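You operate a simulated robot arm through the tools that you are given. There is no shell and no other tool.

You run a simulated robot arm. Do the job below in one go: nothing can be reset, and whatever is moved stays where it is left.

TASK
Bleed the cans under the bars to below 50 V, then lift both bars onto the rubber mat.
Fine: white switch on, watch the meter, switch off again before a bar comes off; the plugs stay in; free the post latch and post knob and leave them free. Set down upright: red copper bar, black copper bar. Where these are worked on the way, their far stop is far enough and under half their travel is too little: white switch.

It is judged by the outcome, as a careful person would: the job done as asked, and still so three seconds after it is handed in. It fails if anything else is knocked over, pushed out of place, dropped, spilled or broken.

THE ROBOT
A 7-joint arm with a three-finger gripper, fixed in place. Base frame: the origin is at the foot of the arm, x ahead of it, y to its left, z up; the work surface is at about z = 72.3. Lengths are in cm, angles in rad, forces in N, time in s.
Its first joint turns from -2.897 to 2.897 rad. Payload 2.69 kg.
The tool frame sits at the grasp point between the pads (the TCP): z along the fingers, y along the line on which they close. The tips reach 3 cm beyond it. The gripper opens to 12.8 cm. The gripper's body begins 11.7 cm behind the TCP.
Orientation is that of the tool frame in the base frame, as [roll, pitch, yaw] about the fixed x, y, z axes, in that order (R = Rz(yaw) Ry(pitch) Rx(roll)). With the fingers straight down and closing along the base's y, the tool's x points along the base's -x, its y along +y and its z along -z.

THE INTERFACE
- The arm moves only by the tool play_rows. Its argument "plan" is a list of rows, each a list of 7 numbers: the shift along the tool's x, y, z in mm, then the turn, a rotation vector about the tool's x, y, z in rad, then the finger opening in mm, from 0 to 128. In form: [[tx, ty, tz, ax, ay, az, claw], ...]. A call has 1 to 20 rows; each row shifts and turns the commanded pose from where the row before left it, along the tool's axes as they then stand. Rows are played at 5 a second. More than 5 cm and 0.15 rad between two rows, or a gripper value outside its range, and nothing of the call is played. A pose out of reach is approached as far as the arm can. The call stops where the force on the tool passes 40 N (or 10 N more than at its start, if that is more) or the arm is blocked; 0.2 s more then pass. Each finger halts on what it meets, pressing with about 29 N; the grip force reading is that of the motor and also rises with nothing between the fingers. The clock runs only during rows and for 0.2 s after the last one: add rows that do not move to give the fingers time. The reply holds the time, the measured pose of the TCP, the force on the tool along the base axes, the opening and the grip force, in the units named above and with some noise, with the torque about the TCP (base axes, N m) and any sound that the robot's microphone picked up.
- Cameras (640 x 400 px; columns grow to the right, rows downward): "scene" is fixed at [21.93, 50.01, 142.57]; the picture's right is [0.01, -1.00, 0.00], its down [-0.75, -0.01, -0.66] and it looks along [0.66, 0.01, -0.75] (base axes); focal length 315 px, centre (320, 200). "wrist" rides on the gripper at [5.8, 5.4, -13.1] in the tool frame; the picture's right is [-0.68, 0.74, 0.00], its down [-0.62, -0.57, -0.55] and it looks along [-0.40, -0.37, 0.84] (tool axes); focal length 234 px, centre (320, 200). There is no depth. A picture from a camera that has moved, and an enlarged one, comes with that camera's place and axes in the base frame and with its lens.
- get_image(camera): a new picture of that camera. It takes no simulated time.
- slide_trunk(by): slides the trunk up (or, below 0, down) by that many cm; the arm rides with it, the base frame stays. It gives what a move gives, with no picture.
- enlarge(camera, box): a new picture of the part [left, top, right, bottom] of that camera's present view, enlarged. It takes no simulated time.
- job_done(): hands the job in; it is judged then, once.

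Nothing tells you positions but the pictures and the camera data. Unless the task says otherwise, let go and move clear before handing in.

The tools are called after "Emit:" by a JSON object that holds its "api" and its "payload". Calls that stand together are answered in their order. play_rows: Moves the arm, as the interface text tells. Its arguments: {"type":"object","properties":{"plan":{"type":"array","items":{"type":"array","items":{"type":"number"}}}},"required":["plan"]} The other tools are called the same way: slide_trunk (by) slides the trunk up or down; get_image (camera) takes a picture; enlarge (camera, box) takes an enlarged picture of a part of a camera's view; job_done () hands the job in.

At the start:

```text
time_s: 0.0
tcp_pos: [49.07, 50.92, 118.06]
tool_rot: [-3.141, 0.0, -3.141]
wrist_force: [-0.2, -0.4, -0.4]
torque: [0.01, 0.0, 0.04]
finger_gap: 12.81
grasp_force: 0.2
trunk travel left (down, up): [-20.0, 15.0]
```

scene: 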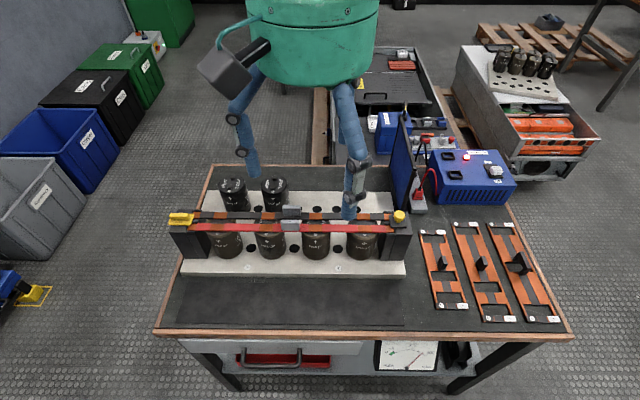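
wrist: 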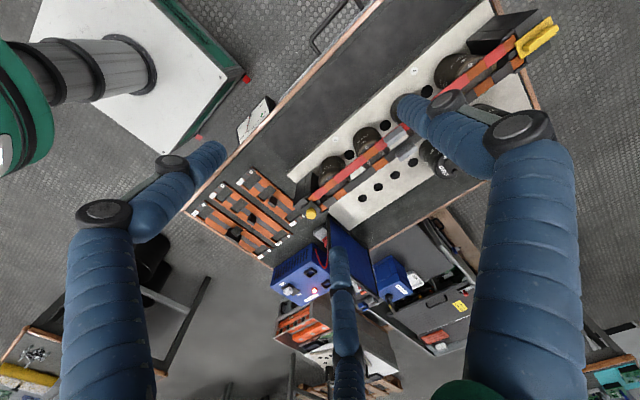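

I see a workbench with capacitors ("cans") under two bars (red and black) between two posts, a yellow latch on the left post and a yellow knob on the right post, and a blue bleeder box at the right with a meter on a lower shelf. I'll look closer before moving anything.

Emit:
{"api": "enlarge", "payload": {"camera": "scene", "box": [150, 160, 430, 335]}}

Emit:
{"api": "enlarge", "payload": {"camera": "scene", "box": [380, 90, 540, 220]}}

Emit:
{"api": "enlarge", "payload": {"camera": "scene", "box": [340, 330, 500, 400]}}

Emit:
{"api": "enlarge", "payload": {"camera": "scene", "box": [160, 190, 260, 260]}}

Emit:
{"api": "enlarge", "payload": {"camera": "scene", "box": [340, 180, 440, 260]}}

```text
2.29 times, centred on (290, 248) of scene
camera zoom: at [21.93, 50.01, 142.57], right [0.01, -1.0, 0.0], down [-0.75, -0.01, -0.66], along [0.66, 0.01, -0.75], focal length 720 px, centre (389, 91)
```

zoom: 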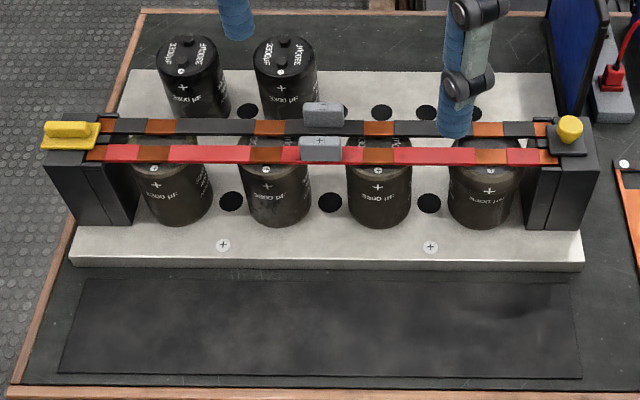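

```text
3.08 times, centred on (460, 155) of scene
camera zoom: at [21.93, 50.01, 142.57], right [0.01, -1.0, 0.0], down [-0.75, -0.01, -0.66], along [0.66, 0.01, -0.75], focal length 970 px, centre (-111, 338)
```

zoom: 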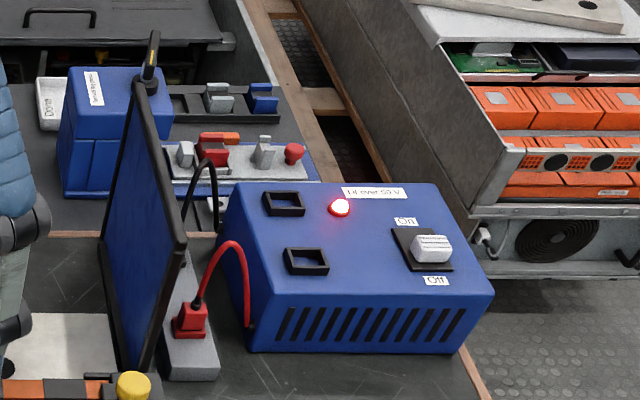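

```text
4.00 times, centred on (420, 365) of scene
camera zoom: at [21.93, 50.01, 142.57], right [0.01, -1.0, 0.0], down [-0.75, -0.01, -0.66], along [0.66, 0.01, -0.75], focal length 1261 px, centre (-80, -460)
```

zoom: 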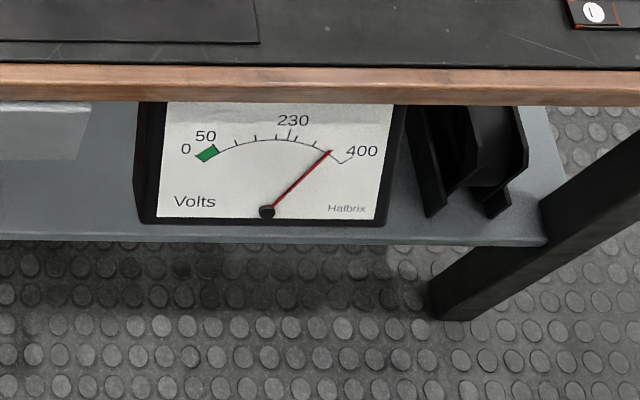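

```text
5.71 times, centred on (210, 225) of scene
camera zoom: at [21.93, 50.01, 142.57], right [0.01, -1.0, 0.0], down [-0.75, -0.01, -0.66], along [0.66, 0.01, -0.75], focal length 1801 px, centre (949, 57)
```

zoom: 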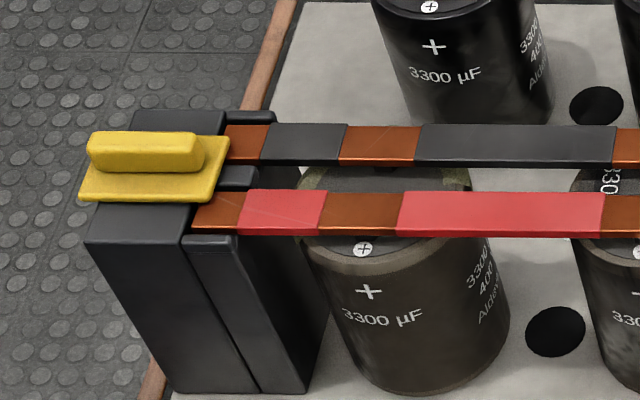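

```text
5.00 times, centred on (390, 220) of scene
camera zoom: at [21.93, 50.01, 142.57], right [0.01, -1.0, 0.0], down [-0.75, -0.01, -0.66], along [0.66, 0.01, -0.75], focal length 1576 px, centre (-30, 100)
```

zoom: 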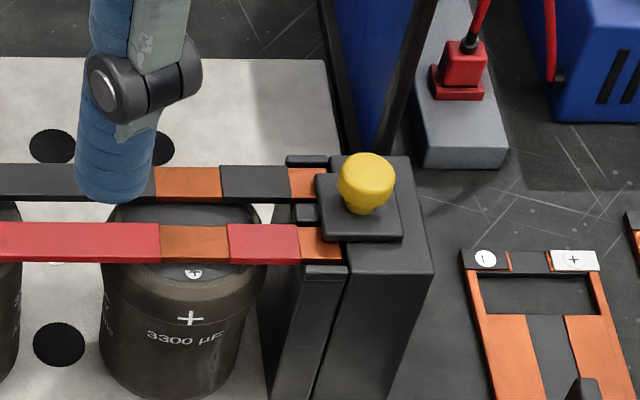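

Emit:
{"api": "enlarge", "payload": {"camera": "scene", "box": [190, 0, 400, 230]}}

Emit:
{"api": "enlarge", "payload": {"camera": "wrist", "box": [180, 0, 580, 250]}}

Emit:
{"api": "enlarge", "payload": {"camera": "wrist", "box": [180, 150, 420, 400]}}

Emit:
{"api": "enlarge", "payload": {"camera": "scene", "box": [410, 210, 570, 330]}}

```text
1.74 times, centred on (295, 115) of scene
camera zoom: at [21.93, 50.01, 142.57], right [0.01, -1.0, 0.0], down [-0.75, -0.01, -0.66], along [0.66, 0.01, -0.75], focal length 548 px, centre (364, 348)
```

zoom: 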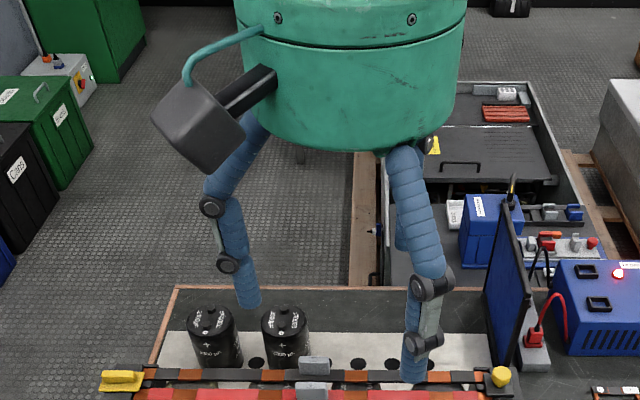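

```text
1.60 times, centred on (380, 125) of wrist
camera zoom: at [43.05, 56.17, 131.24], right [0.68, 0.74, 0.0], down [0.62, -0.57, 0.55], along [0.4, -0.37, -0.84], focal length 375 px, centre (224, 320)
```

zoom: 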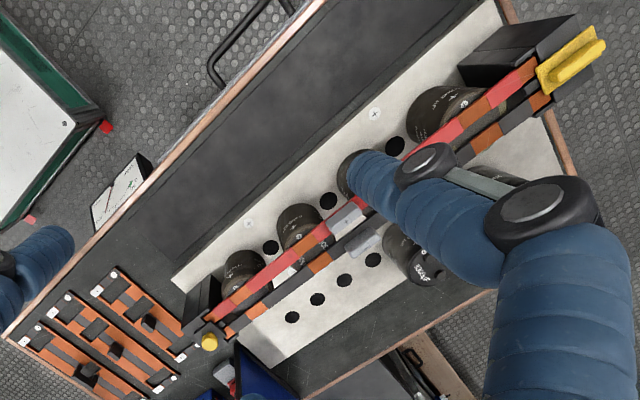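

```text
1.60 times, centred on (300, 275) of wrist
camera zoom: at [43.05, 56.17, 131.24], right [0.68, 0.74, 0.0], down [0.62, -0.57, 0.55], along [0.4, -0.37, -0.84], focal length 375 px, centre (352, 80)
```

zoom: 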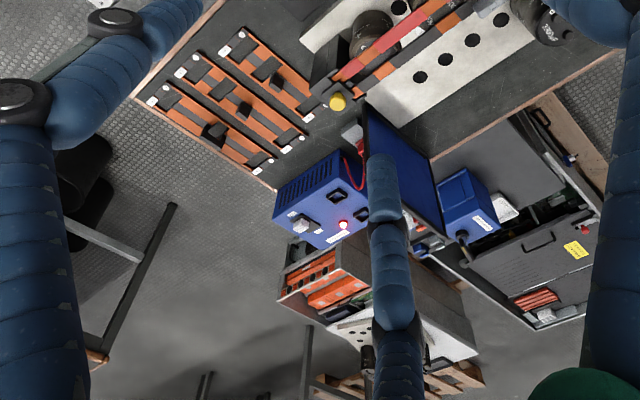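

```text
3.33 times, centred on (490, 270) of scene
camera zoom: at [21.93, 50.01, 142.57], right [0.01, -1.0, 0.0], down [-0.75, -0.01, -0.66], along [0.66, 0.01, -0.75], focal length 1050 px, centre (-247, -33)
```

zoom: 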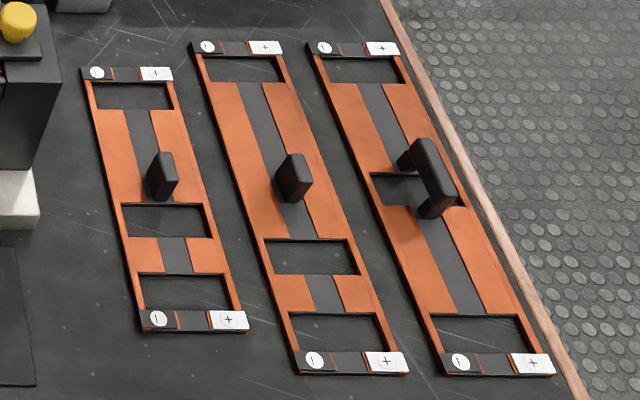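

The scene view and the wrist view agree: the knob sits near (64.4, 33.6, 89.4), with the meter at about 370 V and the lamp lit. The hand looks three-fingered in the pictures, so I'll close it in free air to see how it really moves before relying on its shape.

Emit:
{"api": "play_rows", "payload": {"plan": [[0, 0, 0, 0, 0, 0, 60], [0, 0, 0, 0, 0, 0, 20], [0, 0, 0, 0, 0, 0, 20], [0, 0, 0, 0, 0, 0, 20]]}}

Emit:
{"api": "get_image", "payload": {"camera": "scene"}}

Emit:
{"api": "get_image", "payload": {"camera": "wrist"}}

```text
time_s: 1.0
tcp_pos: [49.05, 50.87, 118.01]
tool_rot: [-3.141, 0.001, 3.141]
wrist_force: [-0.3, 0.3, -1.3]
torque: [-0.01, 0.01, -0.01]
finger_gap: 1.98
grasp_force: 0.2
trunk travel left (down, up): [-20.0, 15.0]
```

```text
taken
```

scene: 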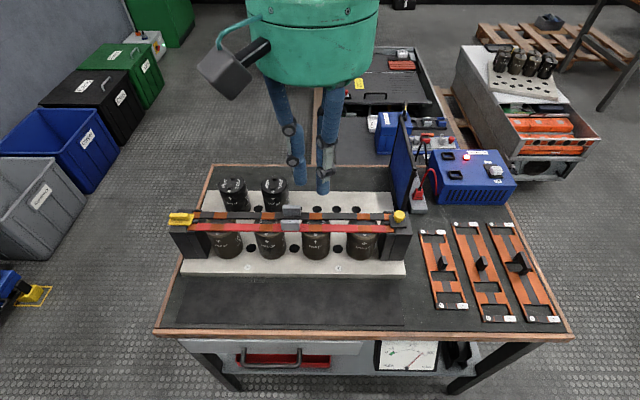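

```text
taken
camera wrist: at [43.05, 56.17, 131.24], right [0.68, 0.74, 0.0], down [0.62, -0.57, 0.55], along [0.4, -0.37, -0.84], focal length 234 px, centre (320, 200)
```

wrist: 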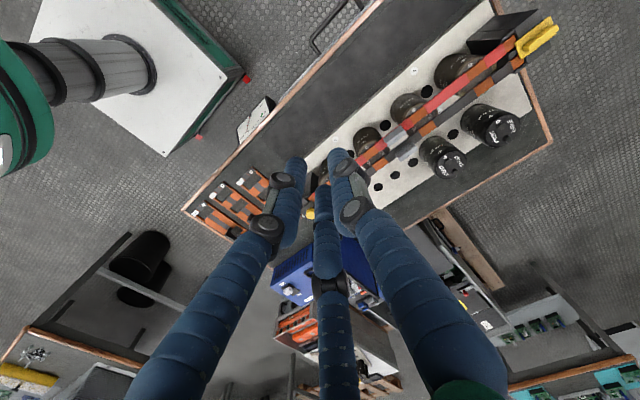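

The hand closes concentrically and the pads do meet at the TCP. I take the white switch to be near (86, 2.5, 82.6) on top of the blue box, so I'll open the fingers and fly over it at a safe height to look closer.

Emit:
{"api": "play_rows", "payload": {"plan": [[-25, -37, 0, 0, 0, 0, 128], [-25, -37, 0, 0, 0, 0, 128], [-25, -37, 0, 0, 0, 0, 128], [-25, -37, 0, 0, 0, 0, 128], [-25, -37, 0, 0, 0, 0, 128], [-25, -37, 0, 0, 0, 0, 128], [-25, -37, 0, 0, 0, 0, 128], [-25, -37, 0, 0, 0, 0, 128], [-25, -37, 0, 0, 0, 0, 128], [-25, -37, 0, 0, 0, 0, 128], [-25, -37, 0, 0, 0, 0, 128], [-25, -37, 0, 0, 0, 0, 128], [0, 0, 0, 0, 0, 0, 128]]}}

Emit:
{"api": "get_image", "payload": {"camera": "wrist"}}

Emit:
{"api": "get_image", "payload": {"camera": "scene"}}

```text
time_s: 3.8
tcp_pos: [78.94, 6.6, 118.03]
tool_rot: [-3.14, 0.002, -3.141]
wrist_force: [0.5, -0.7, -0.5]
torque: [0.06, 0.01, -0.01]
finger_gap: 12.8
grasp_force: 0.1
trunk travel left (down, up): [-20.0, 15.0]
```

```text
taken
camera wrist: at [72.96, 11.8, 131.3], right [0.68, 0.74, 0.0], down [0.62, -0.57, 0.55], along [0.4, -0.37, -0.84], focal length 234 px, centre (320, 200)
```

wrist: 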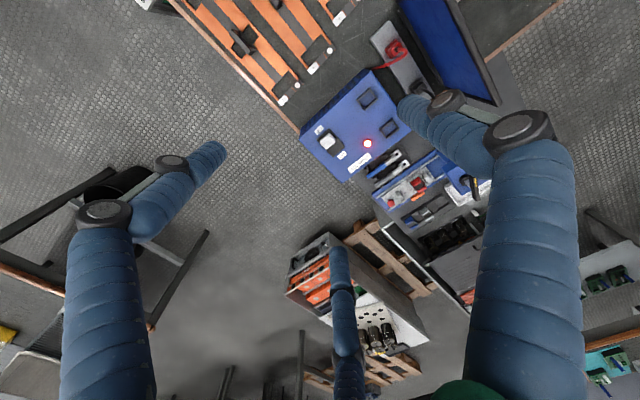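

```text
taken
```

scene: 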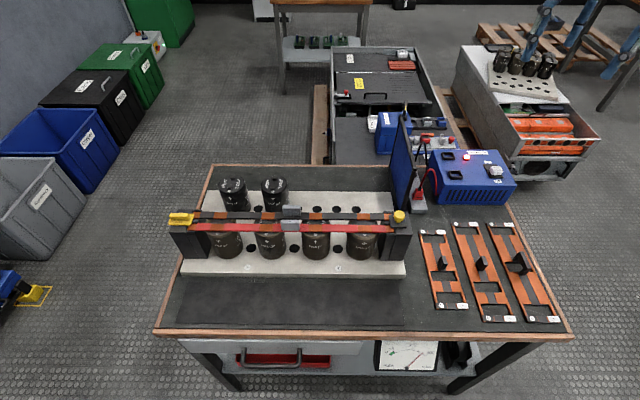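

Emit:
{"api": "enlarge", "payload": {"camera": "wrist", "box": [290, 90, 410, 190]}}

Emit:
{"api": "enlarge", "payload": {"camera": "scene", "box": [430, 140, 520, 205]}}

Emit:
{"api": "enlarge", "payload": {"camera": "scene", "box": [160, 190, 300, 280]}}

Emit:
{"api": "enlarge", "payload": {"camera": "scene", "box": [280, 190, 440, 290]}}

```text
4.00 times, centred on (350, 140) of wrist
camera zoom: at [72.96, 11.8, 131.3], right [0.68, 0.74, 0.0], down [0.62, -0.57, 0.55], along [0.4, -0.37, -0.84], focal length 937 px, centre (200, 440)
```

zoom: 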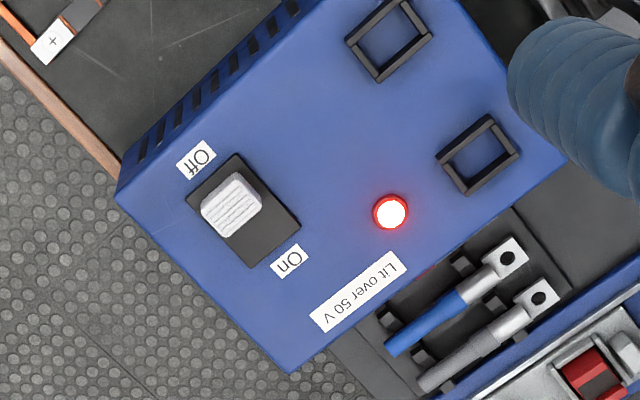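

```text
6.15 times, centred on (475, 172) of scene
camera zoom: at [21.93, 50.01, 142.57], right [0.01, -1.0, 0.0], down [-0.75, -0.01, -0.66], along [0.66, 0.01, -0.75], focal length 1939 px, centre (-634, 369)
```

zoom: 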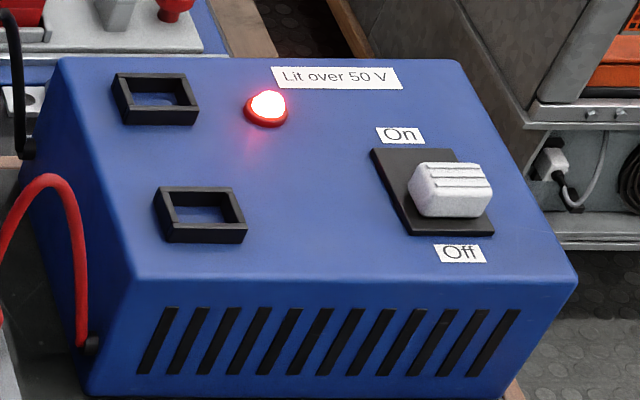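

```text
4.44 times, centred on (230, 235) of scene
camera zoom: at [21.93, 50.01, 142.57], right [0.01, -1.0, 0.0], down [-0.75, -0.01, -0.66], along [0.66, 0.01, -0.75], focal length 1401 px, centre (720, 44)
```

zoom: 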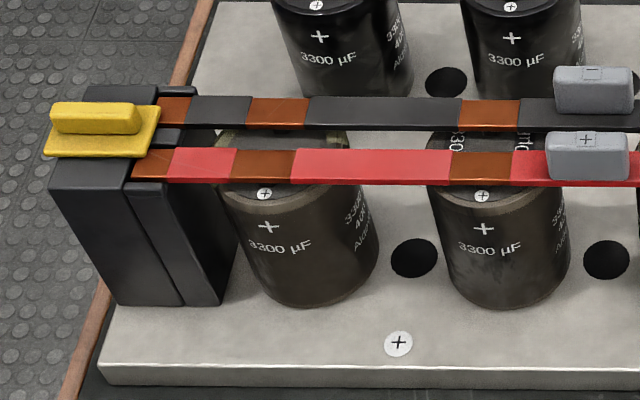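

```text
4.00 times, centred on (360, 240) of scene
camera zoom: at [21.93, 50.01, 142.57], right [0.01, -1.0, 0.0], down [-0.75, -0.01, -0.66], along [0.66, 0.01, -0.75], focal length 1261 px, centre (160, 40)
```

zoom: 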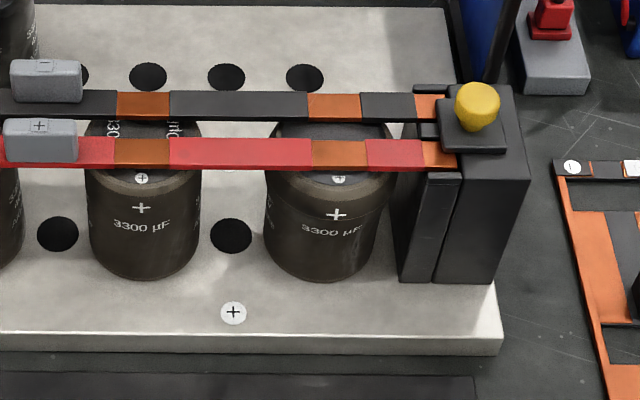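

The white switch is a ridged slider that now sits at the Off end (x about 85.2–87.4, y about 1.75, top about 82.5), and On is away from me in +x. I'll close the fingers and come down short of it on the Off side, stopping high to check.

Emit:
{"api": "play_rows", "payload": {"plan": [[-17, -24, 0, 0, 0, 0, 60], [-17, -24.5, 0, 0, 0, 0, 0], [0, 0, 45, 0, 0, 0, 0], [0, 0, 45, 0, 0, 0, 0], [0, 0, 45, 0, 0, 0, 0], [0, 0, 45, 0, 0, 0, 0], [0, 0, 45, 0, 0, 0, 0], [0, 0, 45, 0, 0, 0, 0], [0, 0, 0, 0, 0, 0, 0]]}}

Emit:
{"api": "get_image", "payload": {"camera": "wrist"}}

Emit:
{"api": "get_image", "payload": {"camera": "scene"}}

```text
time_s: 5.8
tcp_pos: [82.51, 1.56, 90.66]
tool_rot: [-3.142, -0.001, 3.141]
wrist_force: [0.0, 0.5, -0.7]
torque: [0.0, 0.04, 0.03]
finger_gap: 0.21
grasp_force: 29.1
trunk travel left (down, up): [-20.0, 15.0]
```

```text
taken
camera wrist: at [76.53, 6.86, 103.85], right [0.68, 0.74, 0.0], down [0.62, -0.57, 0.55], along [0.4, -0.37, -0.84], focal length 234 px, centre (320, 200)
```

wrist: 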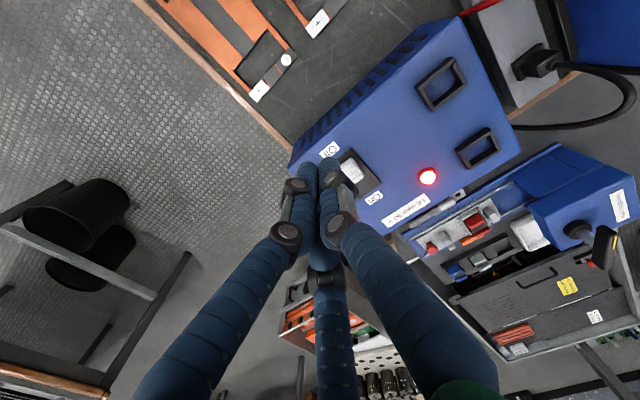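

```text
taken
```

scene: 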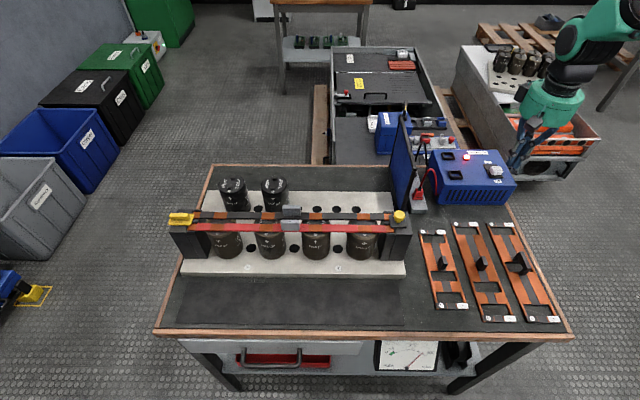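

Emit:
{"api": "play_rows", "payload": {"plan": [[0, 0, 20, 0, 0, 0, 0], [0, 0, 20, 0, 0, 0, 0], [0, 0, 19, 0, 0, 0, 0], [0, 0, 0, 0, 0, 0, 0]]}}

Emit:
{"api": "enlarge", "payload": {"camera": "wrist", "box": [240, 100, 440, 225]}}

Emit:
{"api": "enlarge", "payload": {"camera": "scene", "box": [430, 100, 570, 205]}}

```text
time_s: 6.8
tcp_pos: [82.44, 1.71, 85.03]
tool_rot: [-3.141, 0.0, 3.141]
wrist_force: [0.4, -0.5, -1.1]
torque: [0.01, 0.03, 0.02]
finger_gap: 0.22
grasp_force: 28.7
trunk travel left (down, up): [-20.0, 15.0]
```

```text
3.20 times, centred on (340, 162) of wrist
camera zoom: at [76.38, 7.0, 98.22], right [0.68, 0.74, 0.0], down [0.62, -0.57, 0.55], along [0.4, -0.37, -0.84], focal length 749 px, centre (256, 320)
```

zoom: 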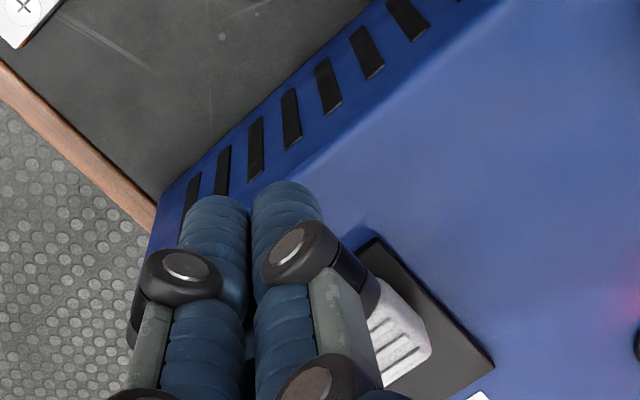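

```text
3.81 times, centred on (500, 152) of scene
camera zoom: at [21.93, 50.01, 142.57], right [0.01, -1.0, 0.0], down [-0.75, -0.01, -0.66], along [0.66, 0.01, -0.75], focal length 1200 px, centre (-366, 381)
```

zoom: 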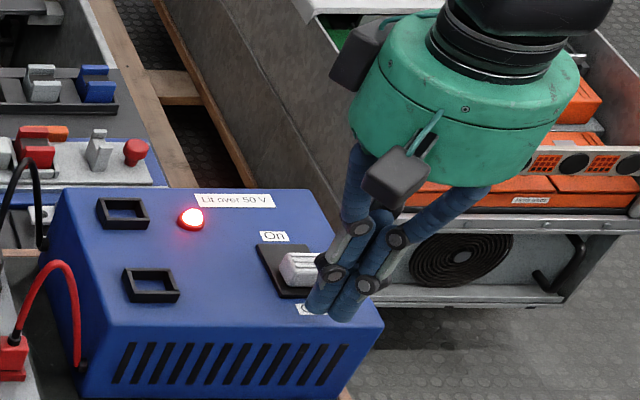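

The fingertips are down just short of the slider's near side. Next I lower a few mm and push in small steps toward On.

Emit:
{"api": "play_rows", "payload": {"plan": [[0, 0, 4, 0, 0, 0, 0], [-6, 0, 0, 0, 0, 0, 0], [-5, 0, 0, 0, 0, 0, 0], [-5, 0, 0, 0, 0, 0, 0], [-5, 0, 0, 0, 0, 0, 0], [-5, 0, 0, 0, 0, 0, 0], [0, 0, 0, 0, 0, 0, 0]]}}

Emit:
{"api": "enlarge", "payload": {"camera": "scene", "box": [430, 100, 570, 205]}}

Emit:
{"api": "enlarge", "payload": {"camera": "wrist", "box": [240, 100, 440, 225]}}

```text
time_s: 8.4
tcp_pos: [85.16, 1.53, 84.8]
tool_rot: [3.141, 0.002, 3.141]
wrist_force: [0.2, -0.1, 0.8]
torque: [-0.01, -0.01, 0.03]
finger_gap: 0.19
grasp_force: 28.9
trunk travel left (down, up): [-20.0, 15.0]
```

```text
3.81 times, centred on (500, 152) of scene
camera zoom: at [21.93, 50.01, 142.57], right [0.01, -1.0, 0.0], down [-0.75, -0.01, -0.66], along [0.66, 0.01, -0.75], focal length 1200 px, centre (-366, 381)
```

zoom: 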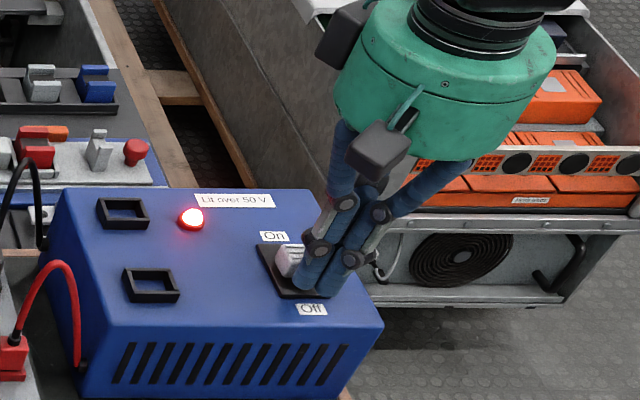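

```text
3.20 times, centred on (340, 162) of wrist
camera zoom: at [79.13, 6.82, 97.96], right [0.68, 0.74, 0.0], down [0.62, -0.57, 0.55], along [0.4, -0.37, -0.84], focal length 749 px, centre (256, 320)
```

zoom: 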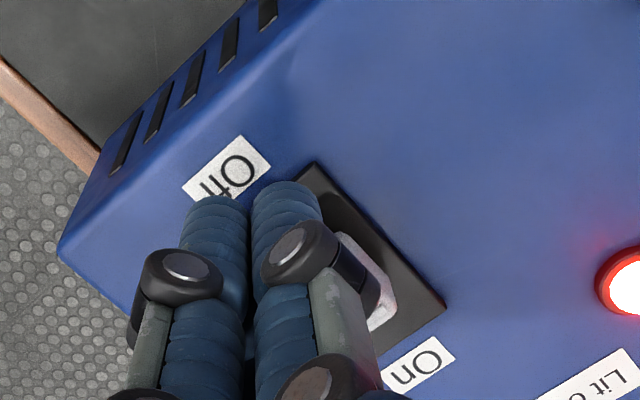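

The slider is moving. I keep pushing toward its far stop.

Emit:
{"api": "play_rows", "payload": {"plan": [[-4, 0, 0, 0, 0, 0, 0], [-4, 0, 0, 0, 0, 0, 0], [-4, 0, 0, 0, 0, 0, 0], [-4, 0, 0, 0, 0, 0, 0], [0, 0, 0, 0, 0, 0, 0]]}}

Emit:
{"api": "enlarge", "payload": {"camera": "scene", "box": [430, 100, 570, 205]}}

Emit:
{"api": "enlarge", "payload": {"camera": "wrist", "box": [240, 100, 440, 225]}}

Emit:
{"api": "enlarge", "payload": {"camera": "scene", "box": [340, 330, 500, 400]}}

```text
time_s: 9.6
tcp_pos: [86.45, 1.59, 84.67]
tool_rot: [-3.14, -0.003, 3.141]
wrist_force: [-18.9, -3.0, 5.8]
torque: [-0.15, 0.33, -0.15]
finger_gap: 0.2
grasp_force: 29.6
trunk travel left (down, up): [-20.0, 15.0]
```

```text
3.81 times, centred on (500, 152) of scene
camera zoom: at [21.93, 50.01, 142.57], right [0.01, -1.0, 0.0], down [-0.75, -0.01, -0.66], along [0.66, 0.01, -0.75], focal length 1200 px, centre (-366, 381)
```

zoom: 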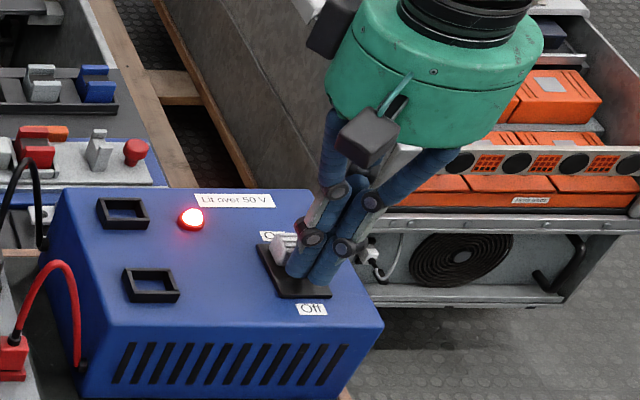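

```text
3.20 times, centred on (340, 162) of wrist
camera zoom: at [80.45, 6.85, 97.89], right [0.68, 0.74, 0.0], down [0.62, -0.57, 0.55], along [0.4, -0.37, -0.84], focal length 749 px, centre (256, 320)
```

zoom: 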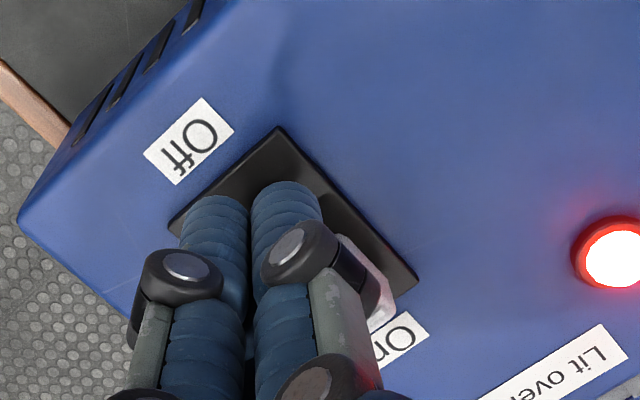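

```text
4.00 times, centred on (420, 365) of scene
camera zoom: at [21.93, 50.01, 142.57], right [0.01, -1.0, 0.0], down [-0.75, -0.01, -0.66], along [0.66, 0.01, -0.75], focal length 1261 px, centre (-80, -460)
```

zoom: 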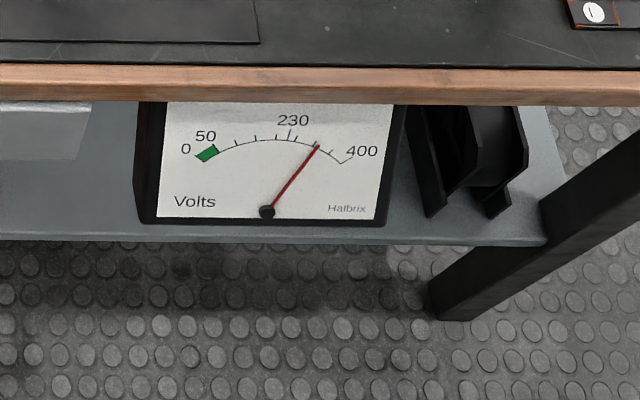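

The needle is falling and a 19 N push shows the slider is at its stop, so the switch is on. I back off slightly, let time pass and watch the meter.

Emit:
{"api": "play_rows", "payload": {"plan": [[10, 0, 0, 0, 0, 0, 0], [15, 0, 0, 0, 0, 0, 0], [0, 0, 0, 0, 0, 0, 0], [0, 0, 0, 0, 0, 0, 0], [0, 0, 0, 0, 0, 0, 0]]}}

Emit:
{"api": "enlarge", "payload": {"camera": "scene", "box": [340, 330, 500, 400]}}

Emit:
{"api": "enlarge", "payload": {"camera": "wrist", "box": [240, 100, 440, 225]}}

```text
time_s: 10.8
tcp_pos: [84.01, 1.59, 84.61]
tool_rot: [-3.141, 0.002, -3.141]
wrist_force: [-0.1, 0.3, 0.2]
torque: [-0.02, 0.01, 0.02]
finger_gap: 0.22
grasp_force: 28.9
trunk travel left (down, up): [-20.0, 15.0]
```

```text
4.00 times, centred on (420, 365) of scene
camera zoom: at [21.93, 50.01, 142.57], right [0.01, -1.0, 0.0], down [-0.75, -0.01, -0.66], along [0.66, 0.01, -0.75], focal length 1261 px, centre (-80, -460)
```

zoom: 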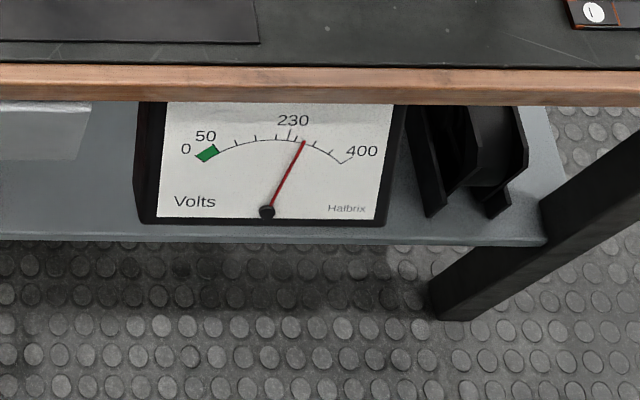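

```text
3.20 times, centred on (340, 162) of wrist
camera zoom: at [78.06, 6.92, 97.85], right [0.68, 0.74, 0.0], down [0.62, -0.57, 0.55], along [0.4, -0.37, -0.84], focal length 749 px, centre (256, 320)
```

zoom: 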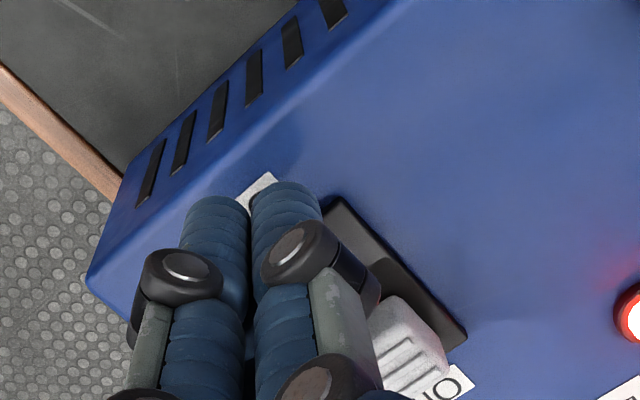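

It holds On and the reading is about 260 V and falling. While it bleeds I raise the hand and move over to the far (On) side of the slider, ready to push it back.

Emit:
{"api": "play_rows", "payload": {"plan": [[0, 0, -40, 0, 0, 0, 0], [0, 0, -40, 0, 0, 0, 0], [-42, 0, 0, 0, 0, 0, 0], [-42, 0, 0, 0, 0, 0, 0], [0, 0, 0, 0, 0, 0, 0], [0, 0, 0, 0, 0, 0, 0], [0, 0, 0, 0, 0, 0, 0], [0, 0, 0, 0, 0, 0, 0], [0, 0, 0, 0, 0, 0, 0], [0, 0, 0, 0, 0, 0, 0]]}}

Emit:
{"api": "enlarge", "payload": {"camera": "scene", "box": [340, 330, 500, 400]}}

Emit:
{"api": "get_image", "payload": {"camera": "wrist"}}

Emit:
{"api": "enlarge", "payload": {"camera": "scene", "box": [430, 100, 570, 205]}}

```text
time_s: 13.0
tcp_pos: [92.48, 1.81, 92.86]
tool_rot: [-3.141, -0.001, -3.141]
wrist_force: [0.9, -0.1, 0.3]
torque: [-0.01, -0.03, 0.0]
finger_gap: 0.23
grasp_force: 29.1
trunk travel left (down, up): [-20.0, 15.0]
```

```text
4.00 times, centred on (420, 365) of scene
camera zoom: at [21.93, 50.01, 142.57], right [0.01, -1.0, 0.0], down [-0.75, -0.01, -0.66], along [0.66, 0.01, -0.75], focal length 1261 px, centre (-80, -460)
```

zoom: 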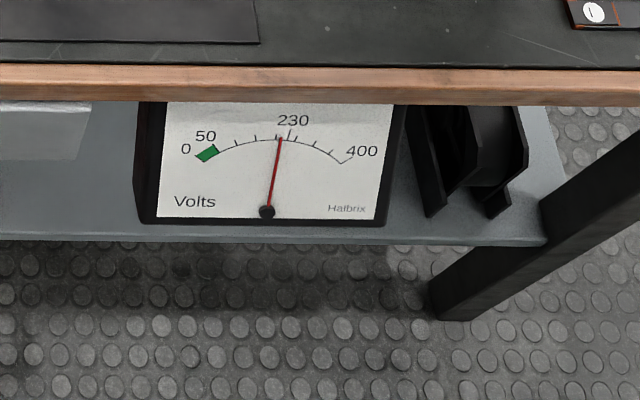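

```text
taken
camera wrist: at [86.41, 7.02, 106.15], right [0.68, 0.74, 0.0], down [0.62, -0.57, 0.55], along [0.4, -0.37, -0.84], focal length 234 px, centre (320, 200)
```

wrist: 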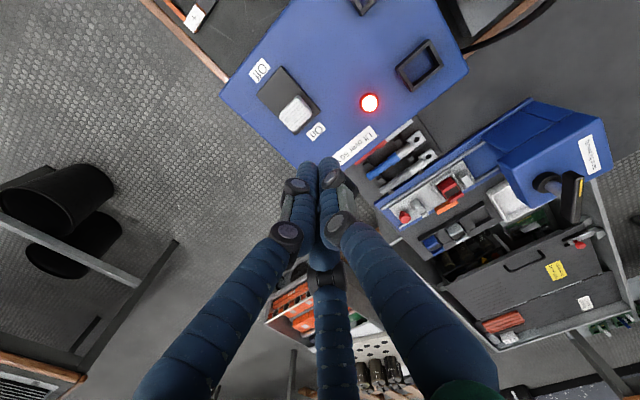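

```text
3.81 times, centred on (500, 152) of scene
camera zoom: at [21.93, 50.01, 142.57], right [0.01, -1.0, 0.0], down [-0.75, -0.01, -0.66], along [0.66, 0.01, -0.75], focal length 1200 px, centre (-366, 381)
```

zoom: 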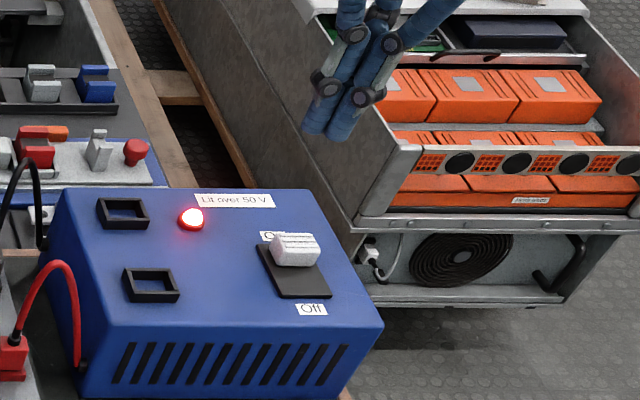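

About 190 V now. I wait for it to fall further.

Emit:
{"api": "play_rows", "payload": {"plan": [[0, 0, 0, 0, 0, 0, 0], [0, 0, 0, 0, 0, 0, 0], [0, 0, 0, 0, 0, 0, 0], [0, 0, 0, 0, 0, 0, 0], [0, 0, 0, 0, 0, 0, 0], [0, 0, 0, 0, 0, 0, 0], [0, 0, 0, 0, 0, 0, 0], [0, 0, 0, 0, 0, 0, 0], [0, 0, 0, 0, 0, 0, 0], [0, 0, 0, 0, 0, 0, 0], [0, 0, 0, 0, 0, 0, 0], [0, 0, 0, 0, 0, 0, 0], [0, 0, 0, 0, 0, 0, 0], [0, 0, 0, 0, 0, 0, 0], [0, 0, 0, 0, 0, 0, 0], [0, 0, 0, 0, 0, 0, 0], [0, 0, 0, 0, 0, 0, 0], [0, 0, 0, 0, 0, 0, 0], [0, 0, 0, 0, 0, 0, 0], [0, 0, 0, 0, 0, 0, 0]]}}

Emit:
{"api": "enlarge", "payload": {"camera": "scene", "box": [340, 330, 500, 400]}}

```text
time_s: 17.2
tcp_pos: [92.48, 1.73, 92.96]
tool_rot: [3.141, 0.001, 3.141]
wrist_force: [-0.4, 0.0, -0.9]
torque: [0.01, -0.02, -0.01]
finger_gap: 0.23
grasp_force: 29.0
trunk travel left (down, up): [-20.0, 15.0]
```

```text
4.00 times, centred on (420, 365) of scene
camera zoom: at [21.93, 50.01, 142.57], right [0.01, -1.0, 0.0], down [-0.75, -0.01, -0.66], along [0.66, 0.01, -0.75], focal length 1261 px, centre (-80, -460)
```

zoom: 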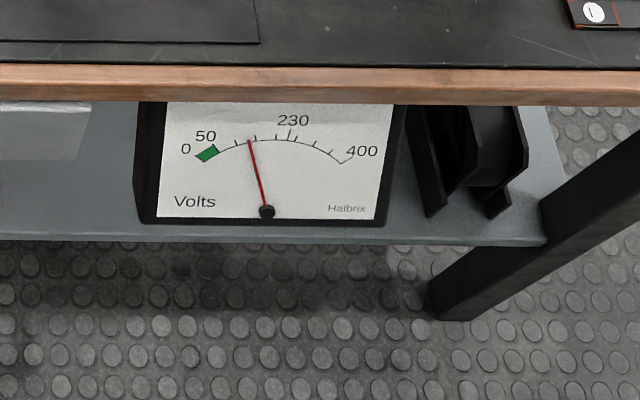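

Emit:
{"api": "play_rows", "payload": {"plan": [[0, 0, 0, 0, 0, 0, 0], [0, 0, 0, 0, 0, 0, 0], [0, 0, 0, 0, 0, 0, 0], [0, 0, 0, 0, 0, 0, 0], [0, 0, 0, 0, 0, 0, 0], [0, 0, 0, 0, 0, 0, 0], [0, 0, 0, 0, 0, 0, 0], [0, 0, 0, 0, 0, 0, 0], [0, 0, 0, 0, 0, 0, 0], [0, 0, 0, 0, 0, 0, 0], [0, 0, 0, 0, 0, 0, 0], [0, 0, 0, 0, 0, 0, 0], [0, 0, 0, 0, 0, 0, 0], [0, 0, 0, 0, 0, 0, 0], [0, 0, 0, 0, 0, 0, 0], [0, 0, 0, 0, 0, 0, 0], [0, 0, 0, 0, 0, 0, 0], [0, 0, 0, 0, 0, 0, 0], [0, 0, 0, 0, 0, 0, 0], [0, 0, 0, 0, 0, 0, 0]]}}

Emit:
{"api": "play_rows", "payload": {"plan": [[0, 0, 0, 0, 0, 0, 0], [0, 0, 0, 0, 0, 0, 0], [0, 0, 0, 0, 0, 0, 0], [0, 0, 0, 0, 0, 0, 0], [0, 0, 0, 0, 0, 0, 0], [0, 0, 0, 0, 0, 0, 0], [0, 0, 0, 0, 0, 0, 0], [0, 0, 0, 0, 0, 0, 0], [0, 0, 0, 0, 0, 0, 0], [0, 0, 0, 0, 0, 0, 0], [0, 0, 0, 0, 0, 0, 0], [0, 0, 0, 0, 0, 0, 0], [0, 0, 0, 0, 0, 0, 0], [0, 0, 0, 0, 0, 0, 0], [0, 0, 0, 0, 0, 0, 0], [0, 0, 0, 0, 0, 0, 0], [0, 0, 0, 0, 0, 0, 0], [0, 0, 0, 0, 0, 0, 0], [0, 0, 0, 0, 0, 0, 0], [0, 0, 0, 0, 0, 0, 0]]}}

Emit:
{"api": "enlarge", "payload": {"camera": "scene", "box": [340, 330, 500, 400]}}

Emit:
{"api": "enlarge", "payload": {"camera": "scene", "box": [430, 100, 570, 205]}}

```text
time_s: 21.4
tcp_pos: [92.42, 1.78, 93.01]
tool_rot: [3.14, 0.0, -3.141]
wrist_force: [-0.1, 0.7, 0.2]
torque: [-0.01, 0.0, 0.0]
finger_gap: 0.22
grasp_force: 28.9
trunk travel left (down, up): [-20.0, 15.0]
```

```text
time_s: 25.6
tcp_pos: [92.53, 1.76, 92.91]
tool_rot: [3.14, -0.002, -3.141]
wrist_force: [-0.2, -0.2, -0.2]
torque: [0.03, 0.01, -0.03]
finger_gap: 0.2
grasp_force: 28.8
trunk travel left (down, up): [-20.0, 15.0]
```

```text
4.00 times, centred on (420, 365) of scene
camera zoom: at [21.93, 50.01, 142.57], right [0.01, -1.0, 0.0], down [-0.75, -0.01, -0.66], along [0.66, 0.01, -0.75], focal length 1261 px, centre (-80, -460)
```

zoom: 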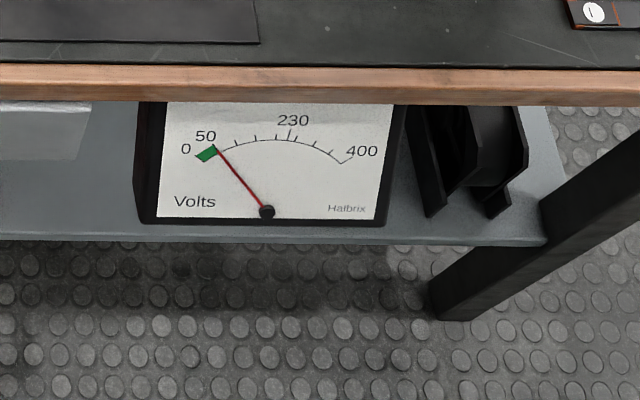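

```text
3.81 times, centred on (500, 152) of scene
camera zoom: at [21.93, 50.01, 142.57], right [0.01, -1.0, 0.0], down [-0.75, -0.01, -0.66], along [0.66, 0.01, -0.75], focal length 1200 px, centre (-366, 381)
```

zoom: 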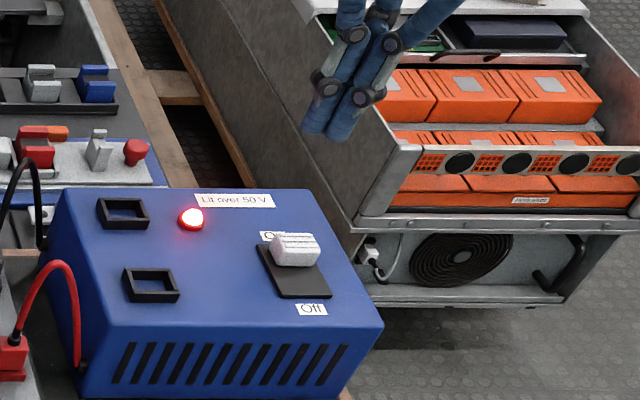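

The meter is right around 50 V and the lamp is still lit. I wait longer for a good margin in case the voltage creeps back up.

Emit:
{"api": "play_rows", "payload": {"plan": [[0, 0, 0, 0, 0, 0, 0], [0, 0, 0, 0, 0, 0, 0], [0, 0, 0, 0, 0, 0, 0], [0, 0, 0, 0, 0, 0, 0], [0, 0, 0, 0, 0, 0, 0], [0, 0, 0, 0, 0, 0, 0], [0, 0, 0, 0, 0, 0, 0], [0, 0, 0, 0, 0, 0, 0], [0, 0, 0, 0, 0, 0, 0], [0, 0, 0, 0, 0, 0, 0], [0, 0, 0, 0, 0, 0, 0], [0, 0, 0, 0, 0, 0, 0], [0, 0, 0, 0, 0, 0, 0], [0, 0, 0, 0, 0, 0, 0], [0, 0, 0, 0, 0, 0, 0], [0, 0, 0, 0, 0, 0, 0], [0, 0, 0, 0, 0, 0, 0], [0, 0, 0, 0, 0, 0, 0], [0, 0, 0, 0, 0, 0, 0], [0, 0, 0, 0, 0, 0, 0]]}}

Emit:
{"api": "play_rows", "payload": {"plan": [[0, 0, 0, 0, 0, 0, 0], [0, 0, 0, 0, 0, 0, 0], [0, 0, 0, 0, 0, 0, 0], [0, 0, 0, 0, 0, 0, 0], [0, 0, 0, 0, 0, 0, 0], [0, 0, 0, 0, 0, 0, 0], [0, 0, 0, 0, 0, 0, 0], [0, 0, 0, 0, 0, 0, 0], [0, 0, 0, 0, 0, 0, 0], [0, 0, 0, 0, 0, 0, 0], [0, 0, 0, 0, 0, 0, 0], [0, 0, 0, 0, 0, 0, 0], [0, 0, 0, 0, 0, 0, 0], [0, 0, 0, 0, 0, 0, 0], [0, 0, 0, 0, 0, 0, 0], [0, 0, 0, 0, 0, 0, 0], [0, 0, 0, 0, 0, 0, 0], [0, 0, 0, 0, 0, 0, 0], [0, 0, 0, 0, 0, 0, 0], [0, 0, 0, 0, 0, 0, 0]]}}

Emit:
{"api": "play_rows", "payload": {"plan": [[0, 0, 0, 0, 0, 0, 0], [0, 0, 0, 0, 0, 0, 0], [0, 0, 0, 0, 0, 0, 0], [0, 0, 0, 0, 0, 0, 0], [0, 0, 0, 0, 0, 0, 0], [0, 0, 0, 0, 0, 0, 0], [0, 0, 0, 0, 0, 0, 0], [0, 0, 0, 0, 0, 0, 0], [0, 0, 0, 0, 0, 0, 0], [0, 0, 0, 0, 0, 0, 0], [0, 0, 0, 0, 0, 0, 0], [0, 0, 0, 0, 0, 0, 0], [0, 0, 0, 0, 0, 0, 0], [0, 0, 0, 0, 0, 0, 0], [0, 0, 0, 0, 0, 0, 0], [0, 0, 0, 0, 0, 0, 0], [0, 0, 0, 0, 0, 0, 0], [0, 0, 0, 0, 0, 0, 0], [0, 0, 0, 0, 0, 0, 0], [0, 0, 0, 0, 0, 0, 0]]}}

Emit:
{"api": "enlarge", "payload": {"camera": "scene", "box": [340, 330, 500, 400]}}

Emit:
{"api": "enlarge", "payload": {"camera": "scene", "box": [430, 100, 570, 205]}}

```text
time_s: 29.8
tcp_pos: [92.43, 1.75, 92.89]
tool_rot: [-3.14, 0.0, -3.141]
wrist_force: [0.4, 0.9, -0.2]
torque: [0.01, -0.03, 0.01]
finger_gap: 0.24
grasp_force: 28.7
trunk travel left (down, up): [-20.0, 15.0]
```

```text
time_s: 34.0
tcp_pos: [92.43, 1.66, 92.94]
tool_rot: [3.141, 0.0, -3.141]
wrist_force: [0.3, -0.7, 0.5]
torque: [0.0, -0.01, 0.03]
finger_gap: 0.24
grasp_force: 28.7
trunk travel left (down, up): [-20.0, 15.0]
```

```text
time_s: 38.2
tcp_pos: [92.37, 1.66, 93.01]
tool_rot: [-3.14, 0.0, 3.141]
wrist_force: [0.0, -0.1, 0.3]
torque: [0.0, 0.01, 0.02]
finger_gap: 0.2
grasp_force: 29.3
trunk travel left (down, up): [-20.0, 15.0]
```

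```text
4.00 times, centred on (420, 365) of scene
camera zoom: at [21.93, 50.01, 142.57], right [0.01, -1.0, 0.0], down [-0.75, -0.01, -0.66], along [0.66, 0.01, -0.75], focal length 1261 px, centre (-80, -460)
```

zoom: 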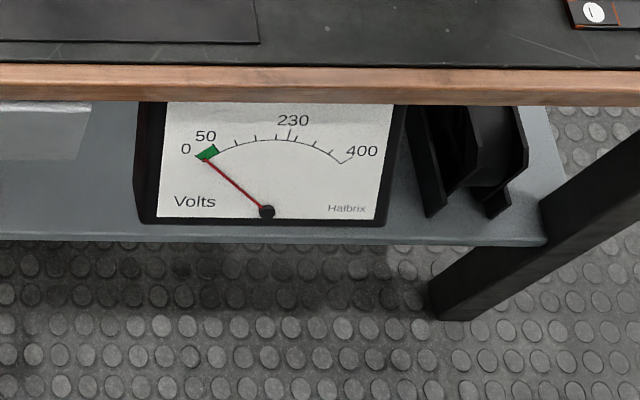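

```text
3.81 times, centred on (500, 152) of scene
camera zoom: at [21.93, 50.01, 142.57], right [0.01, -1.0, 0.0], down [-0.75, -0.01, -0.66], along [0.66, 0.01, -0.75], focal length 1200 px, centre (-366, 381)
```

zoom: 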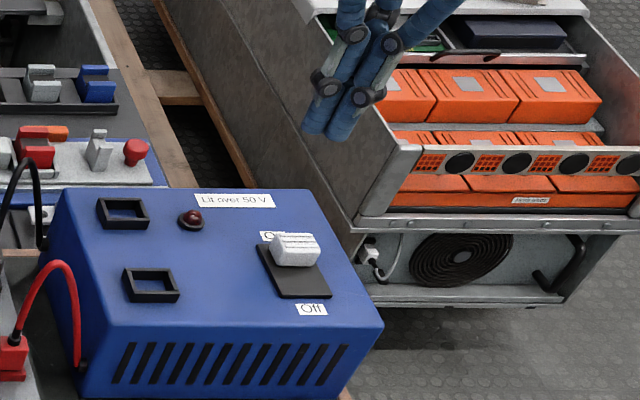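

The needle is near 10 V and the lamp is out. Now I come down beyond the slider and pull it back to Off.

Emit:
{"api": "play_rows", "payload": {"plan": [[0, 0, 30, 0, 0, 0, 0], [0, 0, 30, 0, 0, 0, 0], [0, 0, 22, 0, 0, 0, 0], [0, 0, 0, 0, 0, 0, 0], [6, 0, 0, 0, 0, 0, 0], [6, 0, 0, 0, 0, 0, 0], [6, 0, 0, 0, 0, 0, 0], [6, 0, 0, 0, 0, 0, 0], [6, 0, 0, 0, 0, 0, 0], [6, 0, 0, 0, 0, 0, 0], [0, 0, 0, 0, 0, 0, 0]]}}

Emit:
{"api": "enlarge", "payload": {"camera": "scene", "box": [430, 100, 570, 205]}}

Emit:
{"api": "enlarge", "payload": {"camera": "wrist", "box": [240, 100, 440, 225]}}

```text
time_s: 40.7
tcp_pos: [89.52, 1.57, 84.91]
tool_rot: [-3.141, 0.01, -3.141]
wrist_force: [5.9, -0.7, -1.0]
torque: [0.01, -0.18, 0.01]
finger_gap: 0.22
grasp_force: 28.9
trunk travel left (down, up): [-20.0, 15.0]
stopped in row 11: the force on the tool passed its limit at 41 N (the readings are from after the stop); the commanded pose is now the measured one
```

```text
3.81 times, centred on (500, 152) of scene
camera zoom: at [21.93, 50.01, 142.57], right [0.01, -1.0, 0.0], down [-0.75, -0.01, -0.66], along [0.66, 0.01, -0.75], focal length 1200 px, centre (-366, 381)
```

zoom: 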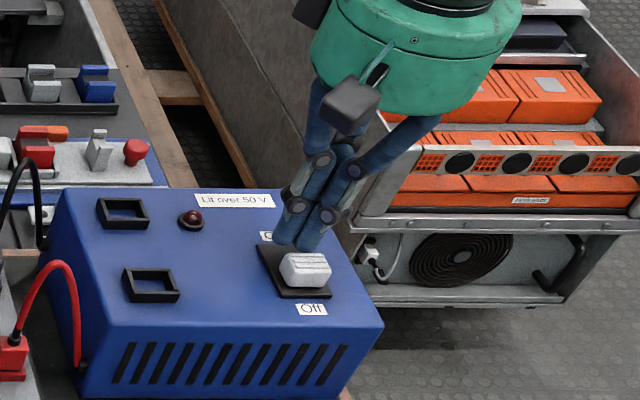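

```text
3.20 times, centred on (340, 162) of wrist
camera zoom: at [83.4, 6.87, 98.1], right [0.68, 0.74, 0.01], down [0.61, -0.57, 0.55], along [0.41, -0.37, -0.83], focal length 749 px, centre (256, 320)
```

zoom: 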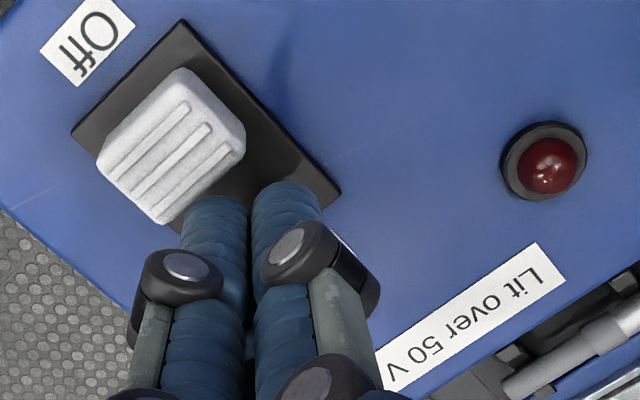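

The slider is back against its Off stop. I back away and rise, then confirm its position.

Emit:
{"api": "play_rows", "payload": {"plan": [[-10, 0, 0, 0, 0, 0, 0], [0, 0, -40, 0, 0, 0, 0], [0, 0, -45, 0, 0, 0, 0], [0, 0, -45, 0, 0, 0, 0], [0, 0, -45, 0, 0, 0, 0], [0, 0, -45, 0, 0, 0, 0], [0, 0, -45, 0, 0, 0, 0], [0, 0, -45, 0, 0, 0, 0], [0, 0, 0, 0, 0, 0, 0]]}}

Emit:
{"api": "enlarge", "payload": {"camera": "scene", "box": [430, 140, 520, 205]}}

Emit:
{"api": "enlarge", "payload": {"camera": "scene", "box": [340, 330, 500, 400]}}

```text
time_s: 42.7
tcp_pos: [90.03, 1.42, 116.35]
tool_rot: [-3.141, 0.01, -3.141]
wrist_force: [-0.3, 0.9, 0.7]
torque: [0.01, -0.08, -0.02]
finger_gap: 0.23
grasp_force: 28.8
trunk travel left (down, up): [-20.0, 15.0]
```

```text
6.15 times, centred on (475, 172) of scene
camera zoom: at [21.93, 50.01, 142.57], right [0.01, -1.0, 0.0], down [-0.75, -0.01, -0.66], along [0.66, 0.01, -0.75], focal length 1939 px, centre (-634, 369)
```

zoom: 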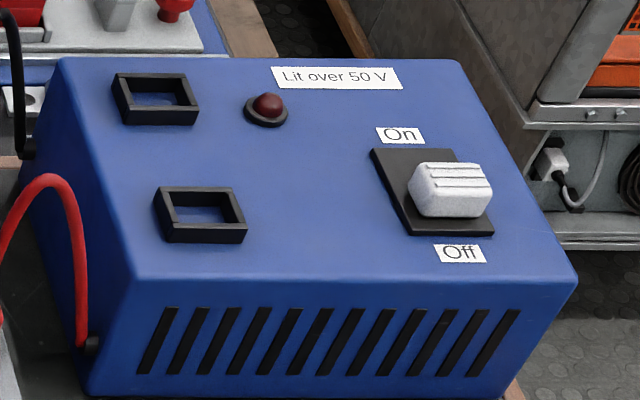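

```text
4.00 times, centred on (420, 365) of scene
camera zoom: at [21.93, 50.01, 142.57], right [0.01, -1.0, 0.0], down [-0.75, -0.01, -0.66], along [0.66, 0.01, -0.75], focal length 1261 px, centre (-80, -460)
```

zoom: 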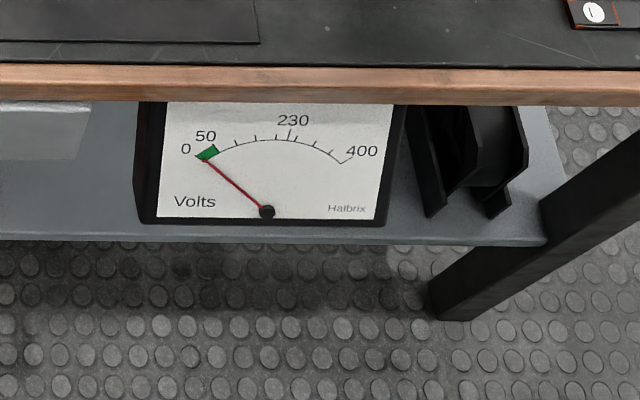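

The switch is exactly at its original Off position and the meter stays low. Next I fly over to the right post to study the knob, opening the fingers for a clear view.

Emit:
{"api": "play_rows", "payload": {"plan": [[25, 32, 0, 0, 0.01, 0, 0], [25, 32, 0, 0, 0, 0, 60], [25, 32, 0, 0, 0, 0, 128], [25, 32, 0, 0, 0, 0, 128], [25, 32, 0, 0, 0, 0, 128], [25, 32, 0, 0, 0, 0, 128], [25, 32, 0, 0, 0, 0, 128], [25, 32, 0, 0, 0, 0, 128], [25, 32, 0, 0, 0, 0, 128], [25, 32, 0, 0, 0, 0, 128], [0, 0, 0, 0, 0, 0, 128]]}}

Emit:
{"api": "get_image", "payload": {"camera": "wrist"}}

```text
time_s: 45.1
tcp_pos: [65.01, 33.62, 116.09]
tool_rot: [3.141, 0.0, 3.141]
wrist_force: [-1.3, 0.9, 1.5]
torque: [-0.08, -0.06, -0.01]
finger_gap: 12.83
grasp_force: 0.1
trunk travel left (down, up): [-20.0, 15.0]
```

```text
taken
camera wrist: at [59.02, 38.96, 129.35], right [0.68, 0.74, 0.0], down [0.62, -0.57, 0.55], along [0.4, -0.37, -0.84], focal length 234 px, centre (320, 200)
```

wrist: 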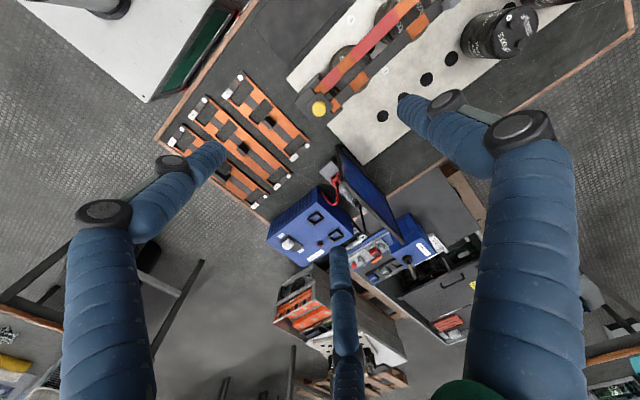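

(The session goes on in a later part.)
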